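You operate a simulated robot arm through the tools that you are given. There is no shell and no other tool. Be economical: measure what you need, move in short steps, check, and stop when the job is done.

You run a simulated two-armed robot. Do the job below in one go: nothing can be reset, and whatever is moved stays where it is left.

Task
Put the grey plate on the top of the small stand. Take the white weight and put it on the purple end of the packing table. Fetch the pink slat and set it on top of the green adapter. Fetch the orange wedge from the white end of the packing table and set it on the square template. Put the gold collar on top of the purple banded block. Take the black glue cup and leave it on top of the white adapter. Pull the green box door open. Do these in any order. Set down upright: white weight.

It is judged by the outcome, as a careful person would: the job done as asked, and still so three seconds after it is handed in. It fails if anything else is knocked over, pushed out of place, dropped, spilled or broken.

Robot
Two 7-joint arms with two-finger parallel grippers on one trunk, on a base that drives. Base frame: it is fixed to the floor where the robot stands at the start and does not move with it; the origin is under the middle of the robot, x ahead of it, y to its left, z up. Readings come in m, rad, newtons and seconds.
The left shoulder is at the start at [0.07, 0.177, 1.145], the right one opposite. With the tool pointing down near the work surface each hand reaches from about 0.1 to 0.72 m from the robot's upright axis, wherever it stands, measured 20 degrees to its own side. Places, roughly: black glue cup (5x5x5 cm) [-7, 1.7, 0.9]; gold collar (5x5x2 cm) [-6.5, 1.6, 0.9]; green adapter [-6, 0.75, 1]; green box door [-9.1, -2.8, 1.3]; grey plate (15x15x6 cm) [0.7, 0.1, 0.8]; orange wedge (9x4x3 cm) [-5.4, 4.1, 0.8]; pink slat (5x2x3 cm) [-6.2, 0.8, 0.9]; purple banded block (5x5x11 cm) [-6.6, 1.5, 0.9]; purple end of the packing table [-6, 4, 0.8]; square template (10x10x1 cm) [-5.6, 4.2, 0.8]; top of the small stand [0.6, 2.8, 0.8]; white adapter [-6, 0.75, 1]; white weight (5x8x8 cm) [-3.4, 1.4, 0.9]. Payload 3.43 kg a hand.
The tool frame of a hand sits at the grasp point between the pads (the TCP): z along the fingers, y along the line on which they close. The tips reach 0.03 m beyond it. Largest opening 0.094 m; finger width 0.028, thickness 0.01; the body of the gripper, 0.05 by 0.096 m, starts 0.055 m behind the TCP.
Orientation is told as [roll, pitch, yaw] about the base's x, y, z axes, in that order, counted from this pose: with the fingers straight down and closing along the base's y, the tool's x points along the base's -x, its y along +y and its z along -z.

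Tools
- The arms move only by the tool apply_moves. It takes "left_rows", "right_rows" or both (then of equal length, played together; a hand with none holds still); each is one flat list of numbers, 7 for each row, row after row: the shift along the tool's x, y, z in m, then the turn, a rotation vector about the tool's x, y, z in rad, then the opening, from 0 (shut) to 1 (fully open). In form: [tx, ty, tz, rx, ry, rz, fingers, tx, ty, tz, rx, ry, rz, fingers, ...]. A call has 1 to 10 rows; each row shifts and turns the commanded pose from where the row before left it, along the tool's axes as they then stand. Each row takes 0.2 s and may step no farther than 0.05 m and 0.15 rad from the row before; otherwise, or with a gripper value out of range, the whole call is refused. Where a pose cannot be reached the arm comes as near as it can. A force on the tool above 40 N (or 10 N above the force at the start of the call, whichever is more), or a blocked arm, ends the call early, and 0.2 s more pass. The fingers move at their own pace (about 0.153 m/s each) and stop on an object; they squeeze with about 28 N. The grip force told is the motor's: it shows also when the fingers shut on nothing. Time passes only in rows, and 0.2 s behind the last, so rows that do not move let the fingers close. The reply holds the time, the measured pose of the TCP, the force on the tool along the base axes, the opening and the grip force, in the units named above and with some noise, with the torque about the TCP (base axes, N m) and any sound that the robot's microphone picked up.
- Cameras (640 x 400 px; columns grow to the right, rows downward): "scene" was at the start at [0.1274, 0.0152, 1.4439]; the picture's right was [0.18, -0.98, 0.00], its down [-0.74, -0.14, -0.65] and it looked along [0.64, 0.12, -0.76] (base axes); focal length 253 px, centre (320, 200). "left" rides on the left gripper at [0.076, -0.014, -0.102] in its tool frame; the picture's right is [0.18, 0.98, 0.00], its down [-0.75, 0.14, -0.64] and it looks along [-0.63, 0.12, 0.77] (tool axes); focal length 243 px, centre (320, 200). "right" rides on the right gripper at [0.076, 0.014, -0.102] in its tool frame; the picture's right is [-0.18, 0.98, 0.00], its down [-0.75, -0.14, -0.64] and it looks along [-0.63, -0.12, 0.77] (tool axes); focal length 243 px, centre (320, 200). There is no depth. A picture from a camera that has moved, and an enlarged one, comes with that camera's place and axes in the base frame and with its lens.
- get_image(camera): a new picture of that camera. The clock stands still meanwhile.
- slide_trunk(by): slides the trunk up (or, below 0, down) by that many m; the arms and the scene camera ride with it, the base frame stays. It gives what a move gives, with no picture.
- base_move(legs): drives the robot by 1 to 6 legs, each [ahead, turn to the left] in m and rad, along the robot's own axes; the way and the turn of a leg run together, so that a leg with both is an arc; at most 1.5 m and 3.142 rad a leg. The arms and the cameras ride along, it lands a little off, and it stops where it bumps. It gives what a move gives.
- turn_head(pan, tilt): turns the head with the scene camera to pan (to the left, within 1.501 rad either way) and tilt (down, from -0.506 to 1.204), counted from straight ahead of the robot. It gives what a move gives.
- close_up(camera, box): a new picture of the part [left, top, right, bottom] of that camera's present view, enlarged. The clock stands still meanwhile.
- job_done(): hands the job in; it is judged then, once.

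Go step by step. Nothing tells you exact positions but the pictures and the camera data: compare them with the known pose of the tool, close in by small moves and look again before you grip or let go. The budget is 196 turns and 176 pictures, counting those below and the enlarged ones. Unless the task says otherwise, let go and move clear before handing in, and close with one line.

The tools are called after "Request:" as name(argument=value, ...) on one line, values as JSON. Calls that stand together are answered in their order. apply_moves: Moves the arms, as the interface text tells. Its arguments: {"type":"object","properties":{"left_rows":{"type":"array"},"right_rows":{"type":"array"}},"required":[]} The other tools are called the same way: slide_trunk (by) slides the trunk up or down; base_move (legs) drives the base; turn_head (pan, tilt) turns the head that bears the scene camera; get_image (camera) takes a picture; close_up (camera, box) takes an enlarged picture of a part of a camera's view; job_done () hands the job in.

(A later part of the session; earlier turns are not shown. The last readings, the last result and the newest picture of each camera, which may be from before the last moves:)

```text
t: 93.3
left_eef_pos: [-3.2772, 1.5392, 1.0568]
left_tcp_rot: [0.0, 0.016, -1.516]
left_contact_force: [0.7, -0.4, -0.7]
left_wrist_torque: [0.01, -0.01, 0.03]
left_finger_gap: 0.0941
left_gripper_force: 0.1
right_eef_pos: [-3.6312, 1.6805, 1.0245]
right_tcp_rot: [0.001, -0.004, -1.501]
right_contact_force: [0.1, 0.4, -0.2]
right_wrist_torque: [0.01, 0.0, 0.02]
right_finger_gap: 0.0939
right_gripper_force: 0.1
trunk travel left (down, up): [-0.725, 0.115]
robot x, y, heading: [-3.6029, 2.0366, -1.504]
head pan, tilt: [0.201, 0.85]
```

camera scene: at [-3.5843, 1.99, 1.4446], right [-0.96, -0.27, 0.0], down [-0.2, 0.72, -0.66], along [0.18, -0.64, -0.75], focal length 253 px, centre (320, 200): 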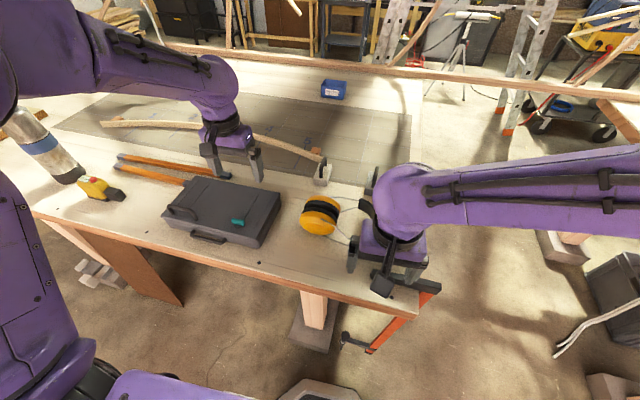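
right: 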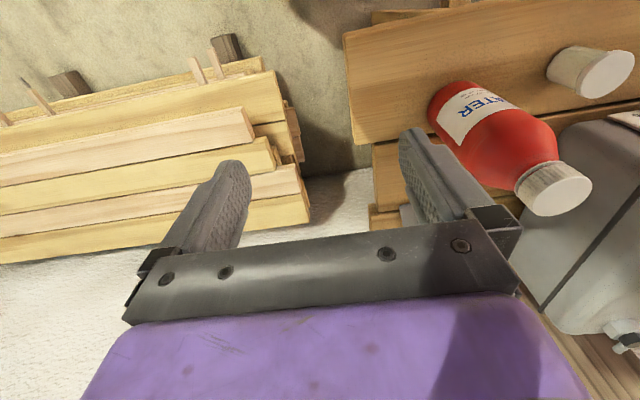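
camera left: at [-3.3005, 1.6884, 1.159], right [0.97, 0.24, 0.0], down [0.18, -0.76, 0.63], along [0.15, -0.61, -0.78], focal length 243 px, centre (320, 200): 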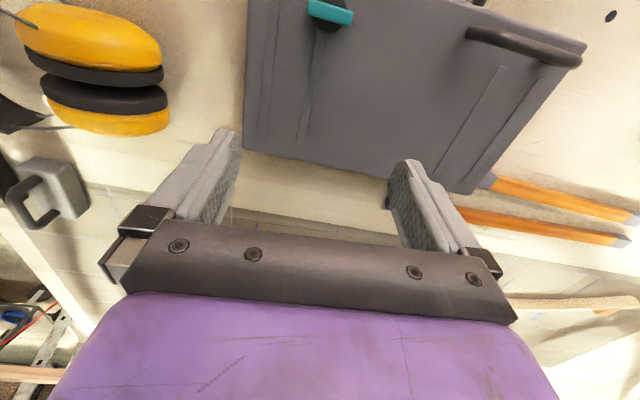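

Request:
apply_moves(left_rows=[0, 0, 0, 0, 0, 0.055, 1, -0.0278, -0.0306, 0, 0, 0, 0, 1, -0.0278, -0.0306, 0, 0, 0, 0, 1, -0.0278, -0.0306, 0, 0, 0, 0, 1, -0.0278, -0.0306, 0, 0, 0, 0, 1, -0.0278, -0.0306, 0, 0, 0, 0, 1])

Request:
get_image(camera="left")

Request:
get_image(camera="scene")

```text
t: 94.7
left_eef_pos: [-3.4329, 1.3931, 1.052]
left_tcp_rot: [-0.002, 0.023, -1.571]
left_contact_force: [-0.1, 0.5, 0.3]
left_wrist_torque: [-0.01, -0.02, 0.01]
left_finger_gap: 0.094
left_gripper_force: 0.0
right_eef_pos: [-3.6308, 1.6761, 1.0219]
right_tcp_rot: [0.004, 0.001, -1.5]
right_contact_force: [-0.4, 0.0, 0.2]
right_wrist_torque: [0.02, -0.03, 0.0]
right_finger_gap: 0.0941
right_gripper_force: 0.0
trunk travel left (down, up): [-0.725, 0.115]
robot x, y, heading: [-3.6049, 2.0355, -1.499]
head pan, tilt: [0.201, 0.85]
```

```text
145 pictures are left
camera left: at [-3.4467, 1.4663, 1.1566], right [0.98, 0.18, 0.0], down [0.14, -0.77, 0.63], along [0.12, -0.61, -0.78], focal length 243 px, centre (320, 200)
```

left: 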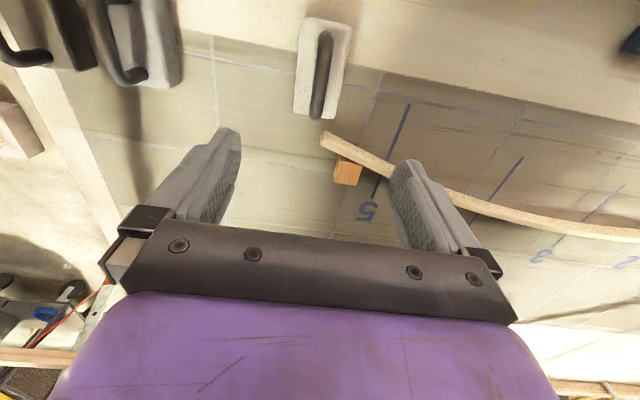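

```text
144 pictures are left
camera scene: at [-3.58, 1.908, 1.4444], right [-0.96, -0.27, 0.0], down [-0.2, 0.73, -0.66], along [0.18, -0.63, -0.75], focal length 253 px, centre (320, 200)
```

scene: 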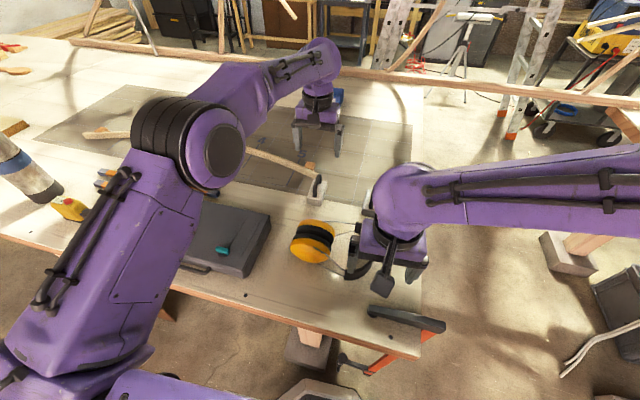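

The handle's top is at about [-3.437, 1.425, 0.955]. I'll align over it, level the tool, and lower with a moderately open gripper.

Request:
apply_moves(left_rows=[0.032, -0.004, 0, -0.023, 0, 0, 0.7, 0, 0, 0.04, 0, 0, 0, 0.7, 0, 0, 0.035, 0, 0, 0, 0.7, 0, 0, 0, 0, 0, 0, 0.7])

Request:
get_image(camera="left")

```text
t: 95.7
left_eef_pos: [-3.4338, 1.4282, 0.9785]
left_tcp_rot: [0.023, 0.017, -1.571]
left_contact_force: [0.0, -0.7, -0.3]
left_wrist_torque: [-0.03, -0.02, 0.03]
left_finger_gap: 0.0658
left_gripper_force: 0.1
right_eef_pos: [-3.6306, 1.6779, 1.0233]
right_tcp_rot: [0.003, -0.002, -1.501]
right_contact_force: [-0.2, 1.0, -0.4]
right_wrist_torque: [-0.02, -0.01, 0.02]
right_finger_gap: 0.094
right_gripper_force: 0.1
trunk travel left (down, up): [-0.725, 0.115]
robot x, y, heading: [-3.6039, 2.0333, -1.509]
head pan, tilt: [0.201, 0.85]
```

```text
143 pictures are left
camera left: at [-3.4504, 1.5024, 1.0815], right [0.98, 0.18, 0.03], down [0.13, -0.77, 0.63], along [0.13, -0.62, -0.77], focal length 243 px, centre (320, 200)
```

left: 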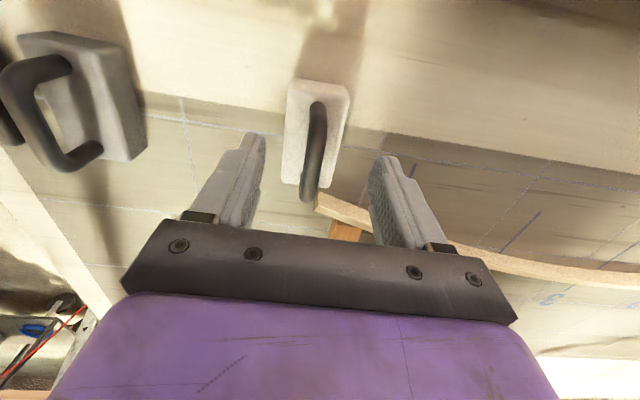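

Request:
apply_moves(left_rows=[0.005, -0.004, 0, 0.023, -0.017, 0, 0.7, 0, 0, 0.015, 0, 0, 0, 0.7, 0, 0, 0.014, 0, 0, 0, 0.7, 0, 0, 0, 0, 0, 0, 0.3, 0, 0, 0, 0, 0, 0, 0, 0, 0, 0, 0, 0, 0, 0, 0, 0, 0, 0, 0, 0, 0])

Request:
get_image(camera="left")

```text
t: 97.3
left_eef_pos: [-3.4374, 1.4347, 0.9506]
left_tcp_rot: [-0.001, -0.003, -1.571]
left_contact_force: [0.9, -4.5, 15.5]
left_wrist_torque: [-0.66, 0.19, 0.42]
left_finger_gap: 0.0116
left_gripper_force: 27.3
right_eef_pos: [-3.6301, 1.6794, 1.0235]
right_tcp_rot: [0.001, -0.001, -1.501]
right_contact_force: [-0.4, -0.4, 1.0]
right_wrist_torque: [0.02, 0.0, 0.01]
right_finger_gap: 0.0941
right_gripper_force: 0.1
trunk travel left (down, up): [-0.725, 0.115]
robot x, y, heading: [-3.606, 2.0343, -1.502]
head pan, tilt: [0.201, 0.85]
```

```text
142 pictures are left
camera left: at [-3.4509, 1.5109, 1.0538], right [0.98, 0.18, 0.0], down [0.14, -0.75, 0.64], along [0.12, -0.63, -0.76], focal length 243 px, centre (320, 200)
```

left: 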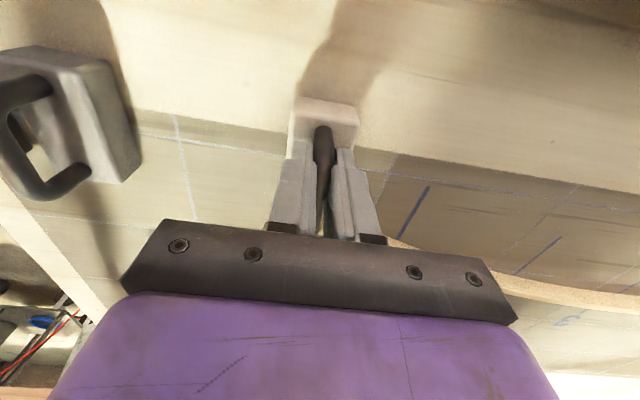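

Gripped. I'll lift straight up and check that the lath stays.

Request:
apply_moves(left_rows=[0, 0, -0.015, 0, 0, 0, 0, 0, 0, -0.03, 0, 0, 0, 0, 0, 0, -0.04, 0, 0, 0, 0, 0, 0, -0.04, 0, 0, 0, 0, 0, 0, -0.04, 0, 0, 0, 0, 0, 0, 0, 0, 0, 0, 0])

Request:
get_image(camera="left")

Request:
get_image(camera="scene")

```text
t: 98.7
left_eef_pos: [-3.4381, 1.4363, 1.1136]
left_tcp_rot: [-0.004, 0.004, -1.572]
left_contact_force: [-0.1, -1.1, -8.1]
left_wrist_torque: [0.11, 0.0, 0.0]
left_finger_gap: 0.0119
left_gripper_force: 28.4
right_eef_pos: [-3.6298, 1.6763, 1.0229]
right_tcp_rot: [0.001, 0.0, -1.501]
right_contact_force: [-0.3, -0.7, 1.0]
right_wrist_torque: [0.01, -0.02, -0.01]
right_finger_gap: 0.0941
right_gripper_force: 0.1
trunk travel left (down, up): [-0.725, 0.115]
robot x, y, heading: [-3.6036, 2.0335, -1.506]
head pan, tilt: [0.201, 0.85]
```

```text
141 pictures are left
camera left: at [-3.4506, 1.5104, 1.2172], right [0.98, 0.18, 0.0], down [0.14, -0.76, 0.64], along [0.12, -0.63, -0.77], focal length 243 px, centre (320, 200)
```

left: 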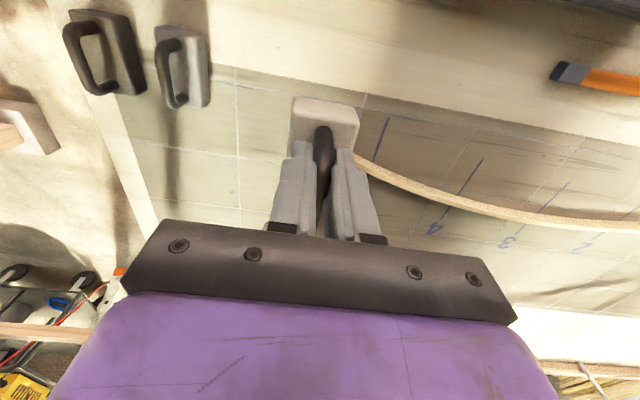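

```text
140 pictures are left
camera scene: at [-3.5785, 1.9083, 1.4443], right [-0.96, -0.27, 0.0], down [-0.2, 0.73, -0.66], along [0.18, -0.64, -0.75], focal length 253 px, centre (320, 200)
```

scene: 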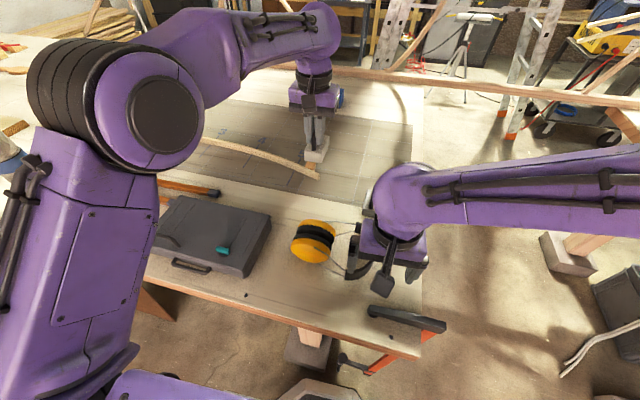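

The weight is up and the lath stays put. I'll back away and drive toward the packing table.

Request:
base_move(legs=[[-0.55, 0], [0, -1.85], [1.1, 0], [1.0, 0], [0, -1.36]])

Request:
turn_head(pan=0.0, tilt=0.6)

Request:
get_image(camera="scene")

```text
t: 119.6
left_eef_pos: [-5.7934, 3.67, 1.1141]
left_tcp_rot: [-0.002, 0.002, 1.466]
left_contact_force: [0.3, 0.4, -7.8]
left_wrist_torque: [-0.18, 0.02, -0.02]
left_finger_gap: 0.0118
left_gripper_force: 27.8
right_eef_pos: [-5.627, 3.4112, 1.0216]
right_tcp_rot: [0.001, 0.0, 1.539]
right_contact_force: [-0.5, -1.1, 0.5]
right_wrist_torque: [0.0, -0.01, -0.04]
right_finger_gap: 0.0942
right_gripper_force: 0.1
trunk travel left (down, up): [-0.725, 0.115]
robot x, y, heading: [-5.691, 3.0555, 1.54]
head pan, tilt: [0.201, 0.85]
```

```text
t: 120.4
left_eef_pos: [-5.7947, 3.6713, 1.1134]
left_tcp_rot: [-0.002, 0.002, 1.467]
left_contact_force: [0.2, 0.2, -7.7]
left_wrist_torque: [-0.09, 0.05, 0.01]
left_finger_gap: 0.012
left_gripper_force: 27.8
right_eef_pos: [-5.6271, 3.4123, 1.0223]
right_tcp_rot: [-0.001, -0.002, 1.537]
right_contact_force: [-0.4, -0.2, 0.0]
right_wrist_torque: [-0.01, 0.0, -0.04]
right_finger_gap: 0.094
right_gripper_force: 0.2
trunk travel left (down, up): [-0.725, 0.115]
robot x, y, heading: [-5.6889, 3.0553, 1.534]
head pan, tilt: [0.0, 0.6]
```

```text
139 pictures are left
camera scene: at [-5.6845, 3.1975, 1.4653], right [1.0, -0.03, 0.0], down [-0.02, -0.57, -0.82], along [0.03, 0.82, -0.57], focal length 253 px, centre (320, 200)
```

scene: 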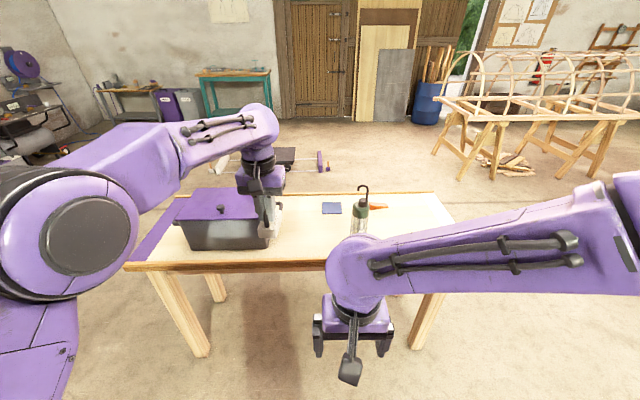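

The packing table is right ahead: a lidded bin stands beside a purple-painted left end, with a lantern and the blue square template. Zooming in.

Request:
close_up(camera="scene", box=[110, 170, 302, 290])

Request:
close_up(camera="scene", box=[280, 170, 472, 290])

```text
3.33 times, centred on (206, 230) of scene
camera zoom: at [-5.6845, 3.1975, 1.4653], right [1.0, -0.03, 0.0], down [-0.02, -0.57, -0.82], along [0.03, 0.82, -0.57], focal length 843 px, centre (700, 100)
```

zoom: 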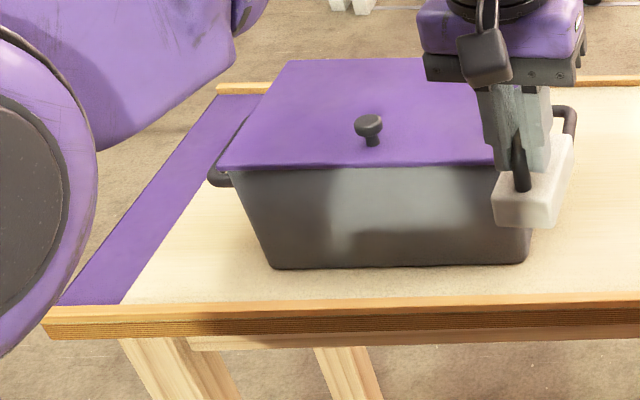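

```text
3.33 times, centred on (376, 230) of scene
camera zoom: at [-5.6845, 3.1975, 1.4653], right [1.0, -0.03, 0.0], down [-0.02, -0.57, -0.82], along [0.03, 0.82, -0.57], focal length 843 px, centre (133, 100)
```

zoom: 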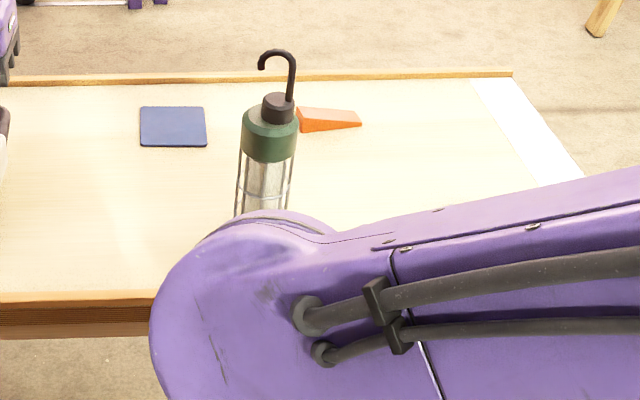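

The purple strip spans about x −6.34…−6.275, y 3.83–4.21. The weight's 5 cm width fits there with its handle along y, which is how I hold it. I'll reposition the base to the left.

Request:
base_move(legs=[[0, 1.607], [0.41, 0], [0, -1.571], [0.2, 0]])

Request:
turn_head(pan=0.3, tilt=0.8)

Request:
get_image(camera="scene")

Request:
get_image(camera="left")

```text
t: 131.8
left_eef_pos: [-6.2377, 3.859, 1.1149]
left_tcp_rot: [-0.004, 0.002, 1.523]
left_contact_force: [-1.2, 0.3, -6.9]
left_wrist_torque: [-0.15, 0.01, 0.03]
left_finger_gap: 0.0121
left_gripper_force: 27.6
right_eef_pos: [-6.0576, 3.6086, 1.0222]
right_tcp_rot: [0.0, 0.0, 1.594]
right_contact_force: [0.2, 0.4, -0.3]
right_wrist_torque: [0.0, -0.01, -0.02]
right_finger_gap: 0.0939
right_gripper_force: 0.1
trunk travel left (down, up): [-0.725, 0.115]
robot x, y, heading: [-6.0999, 3.2509, 1.594]
head pan, tilt: [0.0, 0.6]
```

```text
t: 132.6
left_eef_pos: [-6.2399, 3.8606, 1.1127]
left_tcp_rot: [-0.002, 0.003, 1.524]
left_contact_force: [0.5, -0.4, -7.3]
left_wrist_torque: [-0.16, -0.01, 0.01]
left_finger_gap: 0.012
left_gripper_force: 28.2
right_eef_pos: [-6.0562, 3.612, 1.0219]
right_tcp_rot: [-0.002, 0.002, 1.595]
right_contact_force: [0.0, -0.9, -0.7]
right_wrist_torque: [0.02, 0.0, 0.0]
right_finger_gap: 0.094
right_gripper_force: 0.0
trunk travel left (down, up): [-0.725, 0.115]
robot x, y, heading: [-6.0981, 3.2544, 1.595]
head pan, tilt: [0.3, 0.799]
```

```text
136 pictures are left
camera scene: at [-6.1252, 3.3831, 1.4484], right [0.95, 0.32, 0.0], down [0.23, -0.68, -0.7], along [-0.22, 0.66, -0.72], focal length 253 px, centre (320, 200)
```

scene: 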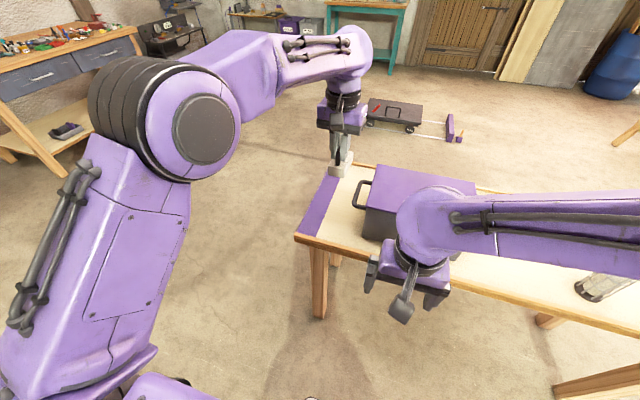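

```text
135 pictures are left
camera left: at [-6.2272, 3.7829, 1.2169], right [-0.99, -0.14, 0.0], down [-0.11, 0.76, 0.64], along [-0.09, 0.63, -0.77], focal length 243 px, centre (320, 200)
```

left: 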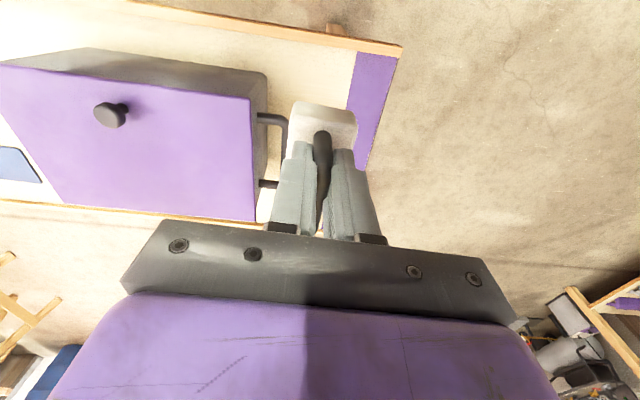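

Request:
close_up(camera="scene", box=[280, 150, 400, 250])

Request:
close_up(camera="left", box=[250, 20, 442, 180])

```text
4.00 times, centred on (340, 200) of scene
camera zoom: at [-6.1252, 3.3831, 1.4484], right [0.95, 0.32, 0.0], down [0.23, -0.68, -0.7], along [-0.22, 0.66, -0.72], focal length 1012 px, centre (240, 200)
```

zoom: 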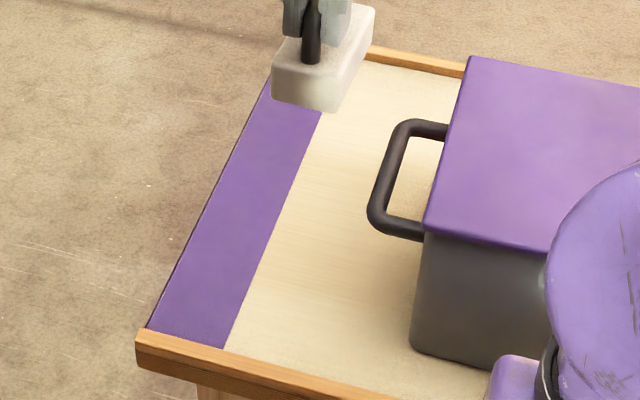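

```text
2.50 times, centred on (346, 100) of left
camera zoom: at [-6.2272, 3.7829, 1.2169], right [-0.99, -0.14, 0.0], down [-0.11, 0.76, 0.64], along [-0.09, 0.63, -0.77], focal length 606 px, centre (255, 450)
```

zoom: 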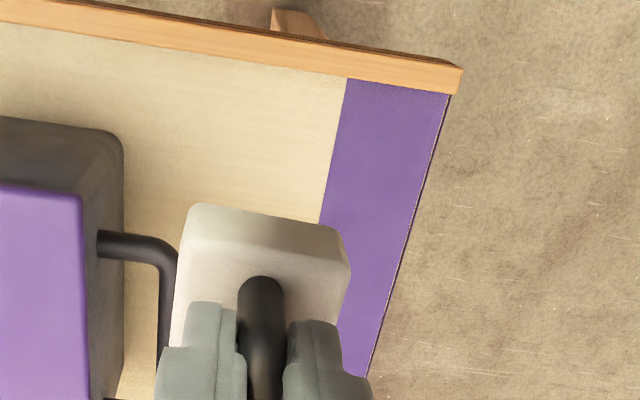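

Both cameras agree: strip centre x ≈ −6.32. I'll square the hand, shift over it and lower to a few cm above.

Request:
apply_moves(left_rows=[0, 0, 0, 0, 0, -0.047, 0, -0.03, 0.04, 0, 0, 0, 0, 0, -0.03, 0.04, 0, 0, 0, 0, 0, 0, 0, 0.04, 0, 0, 0, 0, 0, 0, 0.04, 0, 0, 0, 0, 0, 0, 0.04, 0, 0, 0, 0, 0, 0, 0.04, 0, 0, 0, 0, 0, 0, 0.03, 0, 0, 0, 0, 0, 0, 0, 0, 0, 0, 0])

Request:
close_up(camera="scene", box=[280, 150, 400, 250])

Request:
get_image(camera="left")

```text
t: 134.6
left_eef_pos: [-6.3191, 3.9192, 0.9222]
left_tcp_rot: [-0.002, 0.004, 1.571]
left_contact_force: [0.1, 0.2, -6.7]
left_wrist_torque: [-0.14, -0.01, -0.01]
left_finger_gap: 0.0119
left_gripper_force: 28.0
right_eef_pos: [-6.0568, 3.6093, 1.024]
right_tcp_rot: [0.0, 0.0, 1.595]
right_contact_force: [0.0, -1.0, 0.5]
right_wrist_torque: [0.01, -0.02, -0.01]
right_finger_gap: 0.094
right_gripper_force: 0.1
trunk travel left (down, up): [-0.725, 0.115]
robot x, y, heading: [-6.1003, 3.2518, 1.596]
head pan, tilt: [0.3, 0.799]
```

```text
4.00 times, centred on (340, 200) of scene
camera zoom: at [-6.1254, 3.3819, 1.4485], right [0.95, 0.32, 0.0], down [0.23, -0.68, -0.7], along [-0.22, 0.66, -0.72], focal length 1012 px, centre (240, 200)
```

zoom: 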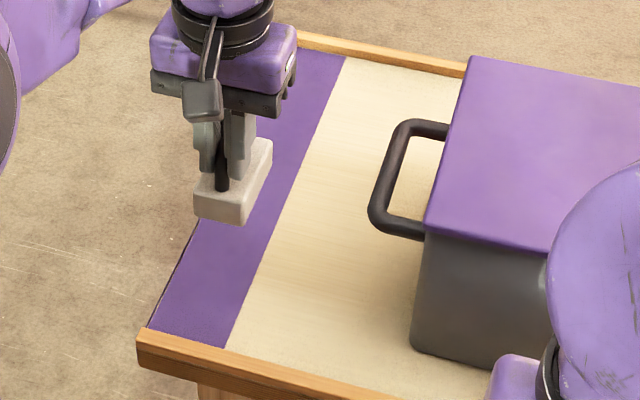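

```text
131 pictures are left
camera left: at [-6.3039, 3.8425, 1.0254], right [-0.98, -0.18, 0.0], down [-0.14, 0.76, 0.64], along [-0.12, 0.63, -0.77], focal length 243 px, centre (320, 200)
```

left: 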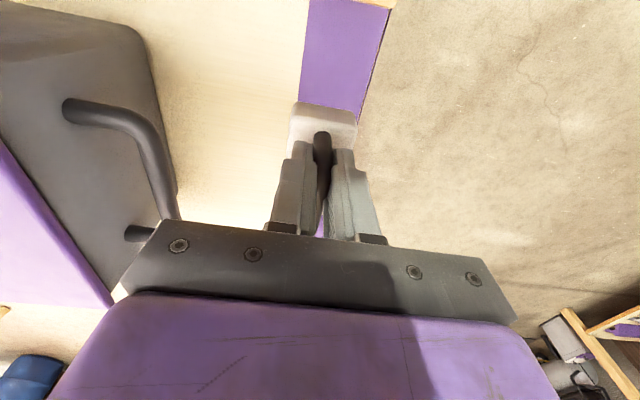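

The weight is centred over the purple strip. Lowering in small steps until it touches.

Request:
apply_moves(left_rows=[0, 0, 0.03, 0, 0, 0, 0, 0, 0, 0.012, 0, 0, 0, 0, 0, 0, 0.008, 0, 0, 0, 0, 0, 0, 0.005, 0, 0, 0, 0, 0, 0, 0.005, 0, 0, 0, 0, 0, 0, 0, 0, 0, 0, 0])

Request:
get_image(camera="left")

```text
t: 136.0
left_eef_pos: [-6.3189, 3.9187, 0.8621]
left_tcp_rot: [-0.001, 0.003, 1.571]
left_contact_force: [-0.6, 0.8, -7.4]
left_wrist_torque: [-0.16, 0.01, 0.02]
left_finger_gap: 0.0121
left_gripper_force: 28.0
right_eef_pos: [-6.0564, 3.6102, 1.0227]
right_tcp_rot: [0.0, 0.001, 1.597]
right_contact_force: [-0.6, -1.0, -0.4]
right_wrist_torque: [-0.05, 0.02, 0.0]
right_finger_gap: 0.0941
right_gripper_force: 0.0
trunk travel left (down, up): [-0.725, 0.115]
robot x, y, heading: [-6.1039, 3.254, 1.59]
head pan, tilt: [0.3, 0.799]
```

```text
130 pictures are left
camera left: at [-6.3037, 3.8425, 0.9662], right [-0.98, -0.18, 0.0], down [-0.14, 0.76, 0.64], along [-0.12, 0.63, -0.77], focal length 243 px, centre (320, 200)
```

left: 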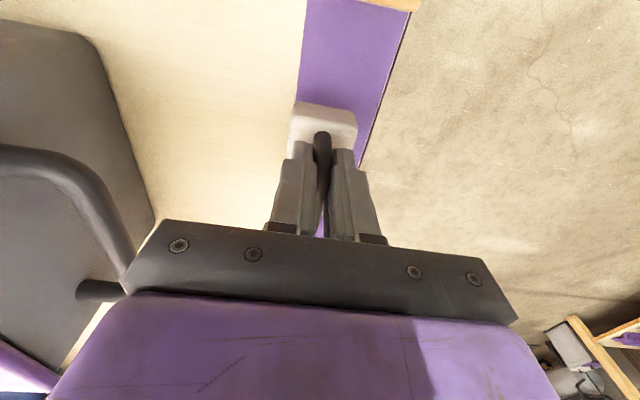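

Request:
apply_moves(left_rows=[0, 0.005, 0, 0, 0, 0, 0, 0, 0, 0.005, 0, 0, 0, 0, 0, 0, 0.005, 0, 0, 0, 0, 0, 0, 0.004, 0, 0, 0, 0, 0, 0, 0, 0, 0, 0, 0])

```text
t: 137.2
left_eef_pos: [-6.3241, 3.9188, 0.8495]
left_tcp_rot: [-0.002, 0.004, 1.571]
left_contact_force: [-0.3, -0.6, -7.5]
left_wrist_torque: [-0.14, -0.01, 0.02]
left_finger_gap: 0.0119
left_gripper_force: 28.3
right_eef_pos: [-6.0572, 3.6113, 1.0222]
right_tcp_rot: [0.002, 0.0, 1.595]
right_contact_force: [-0.8, 0.1, -0.8]
right_wrist_torque: [-0.04, -0.02, 0.0]
right_finger_gap: 0.094
right_gripper_force: 0.1
trunk travel left (down, up): [-0.725, 0.115]
robot x, y, heading: [-6.0977, 3.2511, 1.594]
head pan, tilt: [0.3, 0.799]
```

Request:
apply_moves(left_rows=[0, 0, 0.005, 0, 0, 0, 0, 0, 0, 0.004, 0, 0, 0, 0, 0, 0, 0.004, 0, 0, 0, 0, 0, 0, 0, 0, 0, 0, 0])

Request:
get_image(camera="left")

```text
t: 138.2
left_eef_pos: [-6.322, 3.9187, 0.8365]
left_tcp_rot: [-0.001, 0.004, 1.57]
left_contact_force: [-0.3, -0.2, -7.7]
left_wrist_torque: [-0.13, 0.0, 0.0]
left_finger_gap: 0.012
left_gripper_force: 28.2
right_eef_pos: [-6.057, 3.6098, 1.0218]
right_tcp_rot: [0.001, 0.0, 1.595]
right_contact_force: [-0.3, 0.1, 0.3]
right_wrist_torque: [0.01, 0.01, 0.01]
right_finger_gap: 0.0939
right_gripper_force: 0.0
trunk travel left (down, up): [-0.725, 0.115]
robot x, y, heading: [-6.0977, 3.2522, 1.595]
head pan, tilt: [0.3, 0.799]
```

```text
129 pictures are left
camera left: at [-6.3079, 3.8419, 0.94], right [-0.98, -0.18, 0.0], down [-0.14, 0.76, 0.64], along [-0.12, 0.63, -0.77], focal length 243 px, centre (320, 200)
```

left: 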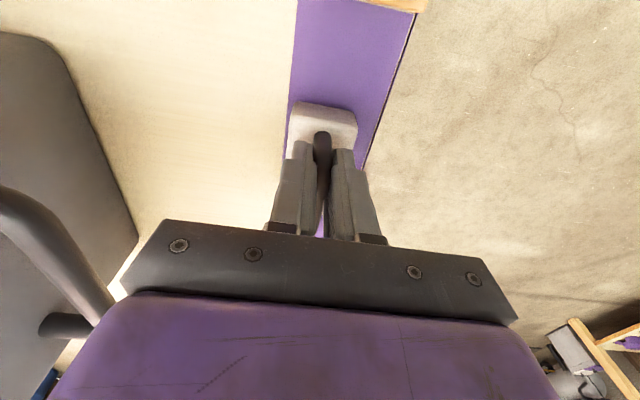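

Request:
apply_moves(left_rows=[0, 0.003, 0.004, 0, 0, 0, 0, 0, 0, 0.004, 0, 0, 0, 0, 0, 0, 0.004, 0, 0, 0, 0, 0, 0, 0, 0, 0, 0, 0])

```text
t: 139.2
left_eef_pos: [-6.3262, 3.9183, 0.8305]
left_tcp_rot: [-0.001, -0.007, 1.571]
left_contact_force: [-3.4, 7.2, 24.8]
left_wrist_torque: [-0.23, 0.04, -0.04]
left_finger_gap: 0.012
left_gripper_force: 28.1
right_eef_pos: [-6.0549, 3.6073, 1.0235]
right_tcp_rot: [0.001, -0.003, 1.595]
right_contact_force: [0.6, 0.5, 0.0]
right_wrist_torque: [0.0, 0.0, 0.0]
right_finger_gap: 0.094
right_gripper_force: 0.1
trunk travel left (down, up): [-0.725, 0.115]
robot x, y, heading: [-6.099, 3.2527, 1.593]
head pan, tilt: [0.3, 0.799]
```

It rests on the table. Easing, opening partway, and rising straight up.

Request:
apply_moves(left_rows=[0, 0, -0.005, 0, 0, 0, 0, 0, 0, 0, 0, 0, 0, 0.3, 0, 0, 0, 0, 0, 0, 0.45, 0, 0, 0, 0, 0, 0, 0.45, 0, 0, -0.03, 0, 0, 0, 0.45, 0, 0, -0.045, 0, 0, 0, 0.45, 0, 0, -0.045, 0, 0, 0, 0.45, 0, 0, -0.045, 0, 0, 0, 0.45, 0, 0, -0.045, 0, 0, 0, 0.45, 0, 0, -0.045, 0, 0, 0, 0.45])

Request:
close_up(camera="scene", box=[260, 130, 420, 250])

Request:
get_image(camera="left")

```text
t: 141.4
left_eef_pos: [-6.3267, 3.9164, 1.0859]
left_tcp_rot: [0.0, 0.002, 1.571]
left_contact_force: [0.5, -0.4, 0.7]
left_wrist_torque: [-0.03, -0.01, 0.01]
left_finger_gap: 0.0423
left_gripper_force: 0.0
right_eef_pos: [-6.0571, 3.6084, 1.0225]
right_tcp_rot: [0.0, 0.001, 1.597]
right_contact_force: [-0.9, 1.3, 0.2]
right_wrist_torque: [0.0, 0.0, 0.01]
right_finger_gap: 0.094
right_gripper_force: 0.1
trunk travel left (down, up): [-0.725, 0.115]
robot x, y, heading: [-6.101, 3.2567, 1.589]
head pan, tilt: [0.3, 0.799]
```

```text
3.33 times, centred on (340, 190) of scene
camera zoom: at [-6.1249, 3.3802, 1.4486], right [0.95, 0.32, 0.0], down [0.23, -0.68, -0.7], along [-0.22, 0.66, -0.72], focal length 843 px, centre (253, 233)
```

zoom: 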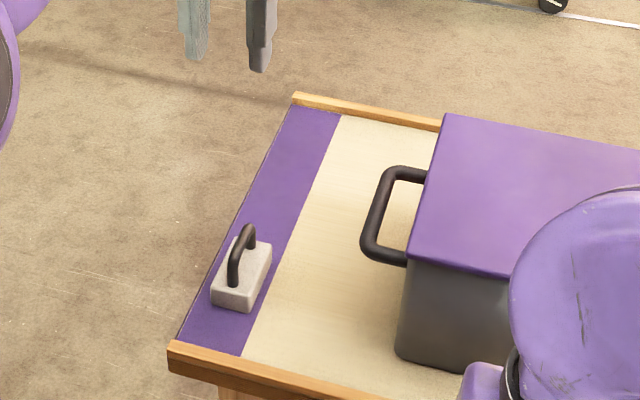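

```text
127 pictures are left
camera left: at [-6.3121, 3.8407, 1.189], right [-0.98, -0.18, 0.0], down [-0.14, 0.75, 0.64], along [-0.12, 0.63, -0.77], focal length 243 px, centre (320, 200)
```

left: 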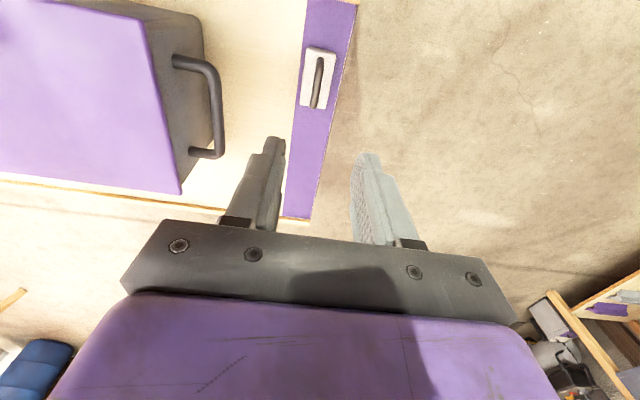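

The white weight stands upright on the purple end. Next is the wedge: I'll go around to the far side of the table, so the lantern isn't in the way.

Request:
base_move(legs=[[-0.1, 0], [0, 1.55], [0.85, 0], [0, -1.571], [1.3, 0]])

Request:
turn_head(pan=-0.9, tilt=0.5)

Request:
get_image(camera="scene")

```text
t: 160.5
left_eef_pos: [-7.1986, 5.0926, 1.0848]
left_tcp_rot: [-0.002, 0.003, 1.572]
left_contact_force: [0.1, 1.1, 0.3]
left_wrist_torque: [0.0, -0.02, -0.02]
left_finger_gap: 0.0424
left_gripper_force: 0.1
right_eef_pos: [-6.9281, 4.7837, 1.0235]
right_tcp_rot: [0.0, -0.001, 1.596]
right_contact_force: [0.4, 0.6, 0.2]
right_wrist_torque: [0.0, 0.01, -0.02]
right_finger_gap: 0.0938
right_gripper_force: 0.1
trunk travel left (down, up): [-0.725, 0.115]
robot x, y, heading: [-6.9707, 4.4288, 1.595]
head pan, tilt: [0.3, 0.799]
```

```text
t: 161.9
left_eef_pos: [-7.1984, 5.0918, 1.0851]
left_tcp_rot: [-0.001, 0.003, 1.57]
left_contact_force: [0.1, 0.2, 0.4]
left_wrist_torque: [-0.01, -0.01, 0.03]
left_finger_gap: 0.0421
left_gripper_force: 0.1
right_eef_pos: [-6.9279, 4.7824, 1.0225]
right_tcp_rot: [0.001, 0.001, 1.595]
right_contact_force: [-0.2, 0.2, -0.1]
right_wrist_torque: [0.02, -0.03, 0.03]
right_finger_gap: 0.0941
right_gripper_force: 0.1
trunk travel left (down, up): [-0.725, 0.115]
robot x, y, heading: [-6.9678, 4.4267, 1.59]
head pan, tilt: [-0.901, 0.499]
```

```text
126 pictures are left
camera scene: at [-6.9013, 4.5366, 1.4746], right [0.64, -0.77, 0.0], down [-0.37, -0.31, -0.88], along [0.68, 0.56, -0.48], focal length 253 px, centre (320, 200)
```

scene: 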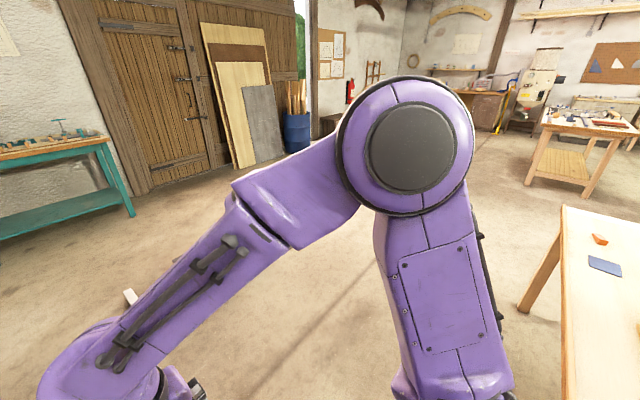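

Request:
base_move(legs=[[0.42, 0], [0, -1.595], [1.32, 0], [0, -1.571]])

Request:
turn_head(pan=0.1, tilt=0.75)

Request:
get_image(camera="scene")

```text
t: 178.5
left_eef_pos: [-5.4361, 4.1445, 1.0859]
left_tcp_rot: [-0.002, 0.002, -1.609]
left_contact_force: [-0.6, -1.6, 0.1]
left_wrist_torque: [0.02, 0.01, -0.01]
left_finger_gap: 0.0427
left_gripper_force: 0.1
right_eef_pos: [-5.6935, 4.4635, 1.0229]
right_tcp_rot: [0.0, -0.001, -1.584]
right_contact_force: [0.2, 0.1, 0.0]
right_wrist_torque: [0.0, -0.05, -0.03]
right_finger_gap: 0.0942
right_gripper_force: 0.0
trunk travel left (down, up): [-0.725, 0.115]
robot x, y, heading: [-5.6356, 4.8181, -1.584]
head pan, tilt: [-0.901, 0.499]
```

```text
t: 179.8
left_eef_pos: [-5.4355, 4.1447, 1.085]
left_tcp_rot: [-0.003, 0.002, -1.61]
left_contact_force: [-0.5, -0.5, -0.2]
left_wrist_torque: [0.03, 0.01, 0.03]
left_finger_gap: 0.0422
left_gripper_force: 0.1
right_eef_pos: [-5.6921, 4.4636, 1.0218]
right_tcp_rot: [-0.001, -0.002, -1.585]
right_contact_force: [-0.4, 0.4, -0.5]
right_wrist_torque: [-0.05, 0.03, 0.01]
right_finger_gap: 0.094
right_gripper_force: 0.1
trunk travel left (down, up): [-0.725, 0.115]
robot x, y, heading: [-5.637, 4.8184, -1.588]
head pan, tilt: [0.099, 0.75]
```

```text
125 pictures are left
camera scene: at [-5.6302, 4.6855, 1.4526], right [-1.0, -0.08, 0.0], down [-0.06, 0.68, -0.73], along [0.06, -0.73, -0.68], focal length 253 px, centre (320, 200)
```

scene: 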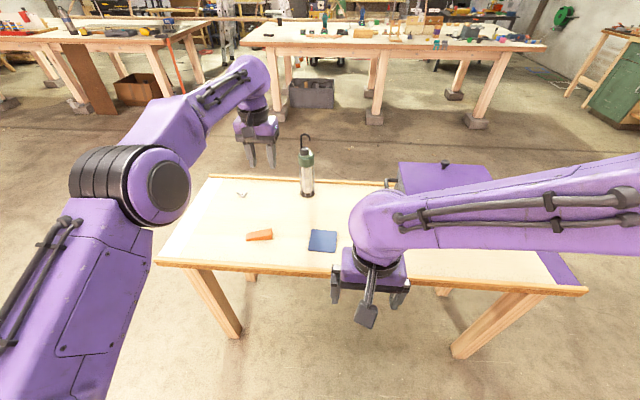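

Now the wedge and the template are at the near edge. The left hand hovers near the wedge; looking from it and enlarging.

Request:
close_up(camera="scene", box=[230, 200, 374, 290])

Request:
get_image(camera="left")

```text
4.44 times, centred on (302, 245) of scene
camera zoom: at [-5.6302, 4.6855, 1.4526], right [-1.0, -0.08, 0.0], down [-0.06, 0.68, -0.73], along [0.06, -0.73, -0.68], focal length 1124 px, centre (400, 0)
```

zoom: 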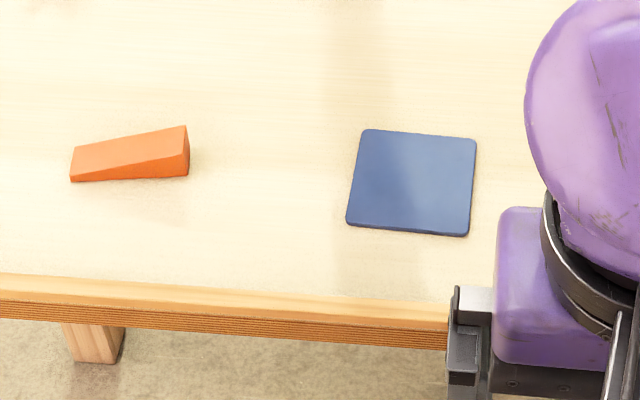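

```text
123 pictures are left
camera left: at [-5.4459, 4.2201, 1.1884], right [0.99, 0.15, 0.0], down [0.11, -0.76, 0.64], along [0.09, -0.63, -0.77], focal length 243 px, centre (320, 200)
```

left: 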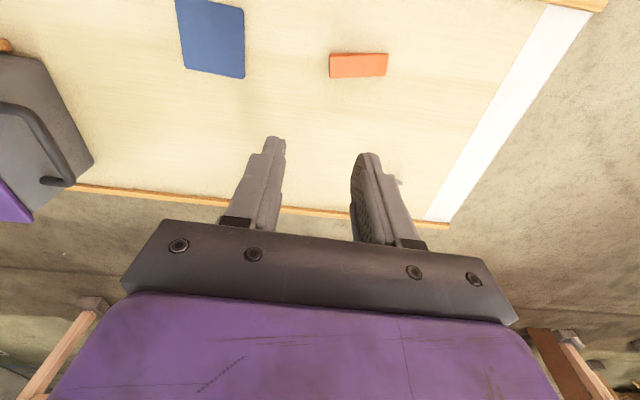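

The wedge centre is about [-5.377, 4.148] with axis 0.14 rad off x, thick end toward the template at [-5.598, 4.15]. I'll turn the left gripper to close across its width.

Request:
apply_moves(left_rows=[0, 0, 0, 0, 0, -0.146, 1, 0, 0, 0, 0, 0, -0.146, 1, 0, 0, 0, 0, 0, -0.146, 1, 0, 0, 0, 0, 0, -0.146, 1, 0, 0, 0, 0, 0, -0.146, 1, 0, 0, 0, 0, 0, -0.146, 1, 0, 0, 0, 0, 0, -0.146, 1, 0, 0, 0, 0, 0, -0.146, 1, 0, 0, 0, 0, 0, -0.146, 1, 0, 0, 0, 0, 0, -0.146, 1])

Request:
apply_moves(left_rows=[0, 0, 0, 0, 0, -0.146, 1, 0, 0, 0, 0, 0, -0.142, 1, -0.022, 0.006, 0.04, 0, 0, 0, 1, -0.022, 0, 0.04, 0, 0, 0, 1, 0, 0, 0.04, 0, 0, 0, 1])

Request:
get_image(camera="left")

Request:
get_image(camera="scene")

```text
t: 182.0
left_eef_pos: [-5.4358, 4.1432, 1.085]
left_tcp_rot: [0.002, -0.001, -0.147]
left_contact_force: [0.7, 0.4, -0.2]
left_wrist_torque: [0.01, -0.01, 0.01]
left_finger_gap: 0.0939
left_gripper_force: 0.1
right_eef_pos: [-5.6937, 4.4638, 1.0226]
right_tcp_rot: [0.001, -0.001, -1.584]
right_contact_force: [0.4, 0.3, 0.3]
right_wrist_torque: [0.01, -0.01, -0.01]
right_finger_gap: 0.0942
right_gripper_force: 0.1
trunk travel left (down, up): [-0.725, 0.115]
robot x, y, heading: [-5.6376, 4.8175, -1.582]
head pan, tilt: [0.099, 0.75]
```

```text
t: 183.2
left_eef_pos: [-5.393, 4.1567, 0.9658]
left_tcp_rot: [0.002, -0.001, 0.138]
left_contact_force: [-1.3, 0.3, -0.8]
left_wrist_torque: [0.01, 0.02, 0.03]
left_finger_gap: 0.0939
left_gripper_force: 0.1
right_eef_pos: [-5.692, 4.4628, 1.0232]
right_tcp_rot: [0.0, 0.0, -1.587]
right_contact_force: [-0.2, 0.0, 0.0]
right_wrist_torque: [0.01, -0.01, 0.02]
right_finger_gap: 0.094
right_gripper_force: 0.0
trunk travel left (down, up): [-0.725, 0.115]
robot x, y, heading: [-5.6374, 4.8167, -1.587]
head pan, tilt: [0.099, 0.75]
```

```text
122 pictures are left
camera left: at [-5.4653, 4.1315, 1.0695], right [-0.32, 0.95, 0.0], down [0.73, 0.24, 0.64], along [0.61, 0.21, -0.77], focal length 243 px, centre (320, 200)
```

left: 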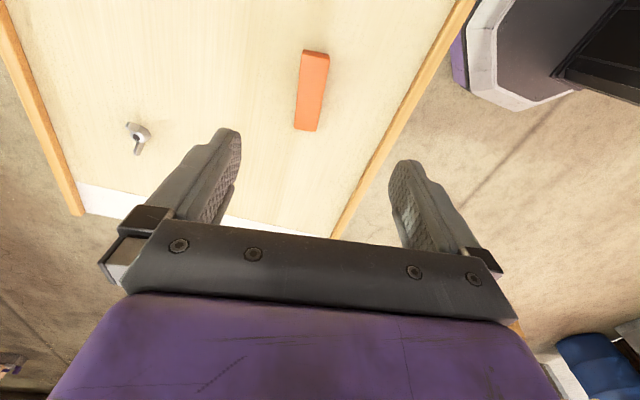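

```text
121 pictures are left
camera scene: at [-5.6306, 4.6844, 1.4526], right [-1.0, -0.08, 0.0], down [-0.06, 0.68, -0.73], along [0.06, -0.73, -0.68], focal length 253 px, centre (320, 200)
```

scene: 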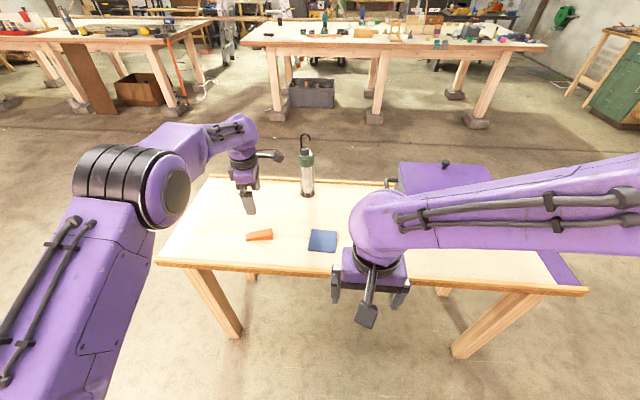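

Alignment matches. Lowering over the wedge to near the table.

Request:
apply_moves(left_rows=[-0.003, -0.006, 0.04, 0, 0, 0, 1, 0, 0, 0.045, 0, 0, 0, 1, 0, 0, 0.045, 0, 0, 0, 1, 0, 0, 0.03, 0, 0, 0, 1, 0, 0, 0, 0, 0, 0, 1])

Request:
get_image(camera="left")

Request:
close_up(camera="scene", box=[200, 180, 360, 280])

```text
t: 184.4
left_eef_pos: [-5.3882, 4.1522, 0.8069]
left_tcp_rot: [0.002, 0.001, 0.14]
left_contact_force: [-0.1, 0.3, 0.4]
left_wrist_torque: [-0.02, 0.02, 0.0]
left_finger_gap: 0.094
left_gripper_force: 0.1
right_eef_pos: [-5.6933, 4.4648, 1.0225]
right_tcp_rot: [0.002, 0.001, -1.584]
right_contact_force: [0.5, -0.4, -0.1]
right_wrist_torque: [-0.05, -0.02, 0.02]
right_finger_gap: 0.0939
right_gripper_force: 0.0
trunk travel left (down, up): [-0.725, 0.115]
robot x, y, heading: [-5.6379, 4.8167, -1.588]
head pan, tilt: [0.099, 0.75]
```

```text
120 pictures are left
camera left: at [-5.4616, 4.1263, 0.9095], right [-0.32, 0.95, 0.0], down [0.73, 0.24, 0.64], along [0.61, 0.21, -0.77], focal length 243 px, centre (320, 200)
```

left: 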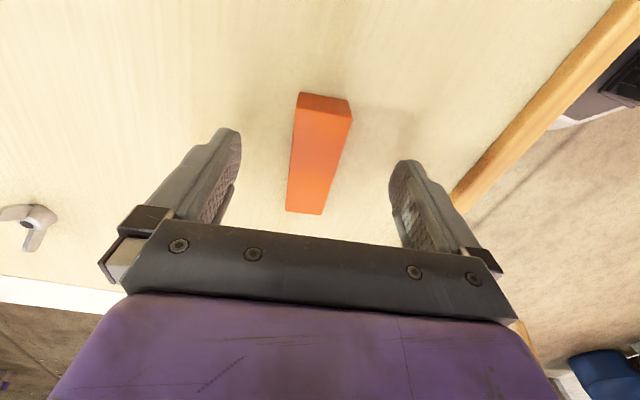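

```text
4.00 times, centred on (280, 230) of scene
camera zoom: at [-5.6304, 4.6863, 1.4527], right [-1.0, -0.08, 0.0], down [-0.06, 0.68, -0.73], along [0.06, -0.73, -0.68], focal length 1012 px, centre (480, 80)
```

zoom: 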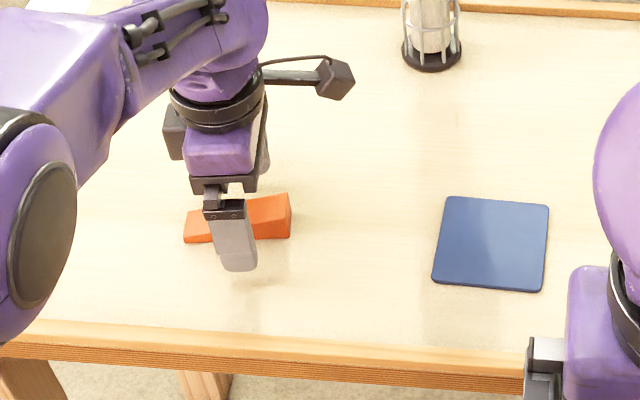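

Request:
apply_moves(left_rows=[0.008, -0.002, 0.01, 0, 0, 0, 1, 0, 0, 0.007, 0, 0, 0, 1, 0, 0, 0, 0, 0, 0, 0.4, 0, 0, 0, 0, 0, 0, 0, 0, 0, 0, 0, 0, 0, 0, 0, 0, 0, 0, 0, 0, 0])

Request:
get_image(camera="left")

```text
t: 185.8
left_eef_pos: [-5.3967, 4.1498, 0.7908]
left_tcp_rot: [-0.002, -0.001, 0.138]
left_contact_force: [-1.7, 3.1, 11.5]
left_wrist_torque: [0.3, 0.01, -0.09]
left_finger_gap: 0.029
left_gripper_force: 28.2
right_eef_pos: [-5.6942, 4.4649, 1.0234]
right_tcp_rot: [0.002, -0.003, -1.587]
right_contact_force: [-0.5, 0.2, 0.4]
right_wrist_torque: [0.0, 0.04, 0.01]
right_finger_gap: 0.0938
right_gripper_force: 0.1
trunk travel left (down, up): [-0.725, 0.115]
robot x, y, heading: [-5.6371, 4.8209, -1.588]
head pan, tilt: [0.099, 0.75]
```

```text
118 pictures are left
camera left: at [-5.4702, 4.124, 0.8931], right [-0.32, 0.95, 0.0], down [0.73, 0.24, 0.64], along [0.61, 0.2, -0.77], focal length 243 px, centre (320, 200)
```

left: 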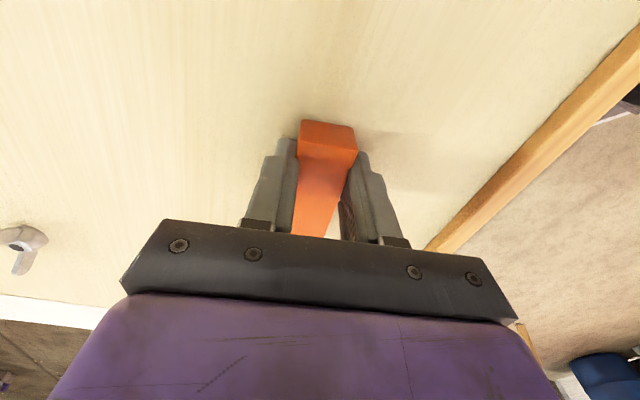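

Gripped. I'll lift, square to the template, and carry it above.

Request:
apply_moves(left_rows=[0, 0, -0.03, 0, 0, 0, 0, 0, 0, -0.04, 0, 0, 0.0915, 0, 0, 0, 0, 0, 0, 0.0915, 0, 0.0442, -0.002, 0, 0, 0, 0, 0, 0.0442, -0.002, 0, 0, 0, 0, 0, 0.0442, -0.002, 0, 0, 0, 0, 0, 0.0442, -0.002, 0, 0, 0, 0, 0, 0.0442, -0.002, 0, 0, 0, 0, 0, 0, 0, 0, 0, 0, 0, 0])

Request:
get_image(camera="left")

Request:
close_up(camera="scene", box=[240, 180, 400, 280])

```text
t: 187.8
left_eef_pos: [-5.6011, 4.1602, 0.8623]
left_tcp_rot: [0.002, 0.001, -0.043]
left_contact_force: [-0.1, 0.5, -1.0]
left_wrist_torque: [0.02, 0.01, -0.02]
left_finger_gap: 0.0292
left_gripper_force: 28.4
left hand out of reach, approached as far as the arm can: row 7, 8
right_eef_pos: [-5.6939, 4.4627, 1.0209]
right_tcp_rot: [0.0, 0.0, -1.585]
right_contact_force: [-0.5, -0.3, 0.2]
right_wrist_torque: [0.01, -0.02, -0.01]
right_finger_gap: 0.094
right_gripper_force: 0.1
trunk travel left (down, up): [-0.725, 0.115]
robot x, y, heading: [-5.638, 4.8206, -1.589]
head pan, tilt: [0.099, 0.75]
```

```text
117 pictures are left
camera left: at [-5.6768, 4.1482, 0.9658], right [-0.14, 0.99, 0.0], down [0.76, 0.11, 0.64], along [0.63, 0.09, -0.77], focal length 243 px, centre (320, 200)
```

left: 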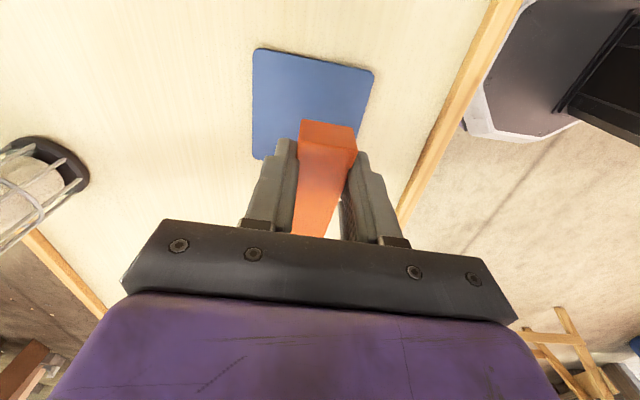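

```text
4.00 times, centred on (320, 230) of scene
camera zoom: at [-5.6296, 4.6851, 1.4526], right [-1.0, -0.08, 0.0], down [-0.06, 0.68, -0.73], along [0.06, -0.73, -0.68], focal length 1012 px, centre (320, 80)
```

zoom: 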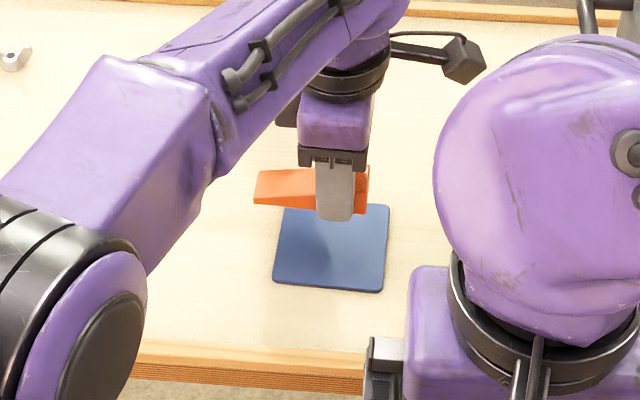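

It's at the edge of reach. I'll pull the hand in 10 cm, drive 10 cm forward and re-aim.

Request:
apply_moves(left_rows=[0, 0.045, 0, 0, 0, 0, 0, 0, 0.045, 0, 0, 0, 0, 0, 0, 0, 0, 0, 0, 0, 0])

Request:
base_move(legs=[[0.1, 0]])

```text
t: 188.6
left_eef_pos: [-5.5984, 4.2514, 0.8658]
left_tcp_rot: [0.001, 0.001, -0.04]
left_contact_force: [0.4, -0.8, -0.8]
left_wrist_torque: [0.04, 0.01, 0.02]
left_finger_gap: 0.0289
left_gripper_force: 28.3
right_eef_pos: [-5.693, 4.4627, 1.0231]
right_tcp_rot: [0.0, -0.001, -1.583]
right_contact_force: [-0.5, -0.5, 0.3]
right_wrist_torque: [0.02, -0.01, -0.01]
right_finger_gap: 0.0938
right_gripper_force: 0.1
trunk travel left (down, up): [-0.725, 0.115]
robot x, y, heading: [-5.6367, 4.818, -1.587]
head pan, tilt: [0.099, 0.75]
```

```text
t: 189.7
left_eef_pos: [-5.5989, 4.1515, 0.8655]
left_tcp_rot: [0.0, 0.001, -0.042]
left_contact_force: [0.8, 0.3, -1.3]
left_wrist_torque: [0.02, 0.02, -0.01]
left_finger_gap: 0.0291
left_gripper_force: 28.0
right_eef_pos: [-5.696, 4.3638, 1.0221]
right_tcp_rot: [-0.001, 0.001, -1.588]
right_contact_force: [-0.3, 0.5, -0.4]
right_wrist_torque: [0.01, 0.0, -0.01]
right_finger_gap: 0.0939
right_gripper_force: 0.0
trunk travel left (down, up): [-0.725, 0.115]
robot x, y, heading: [-5.6376, 4.7177, -1.585]
head pan, tilt: [0.099, 0.75]
```

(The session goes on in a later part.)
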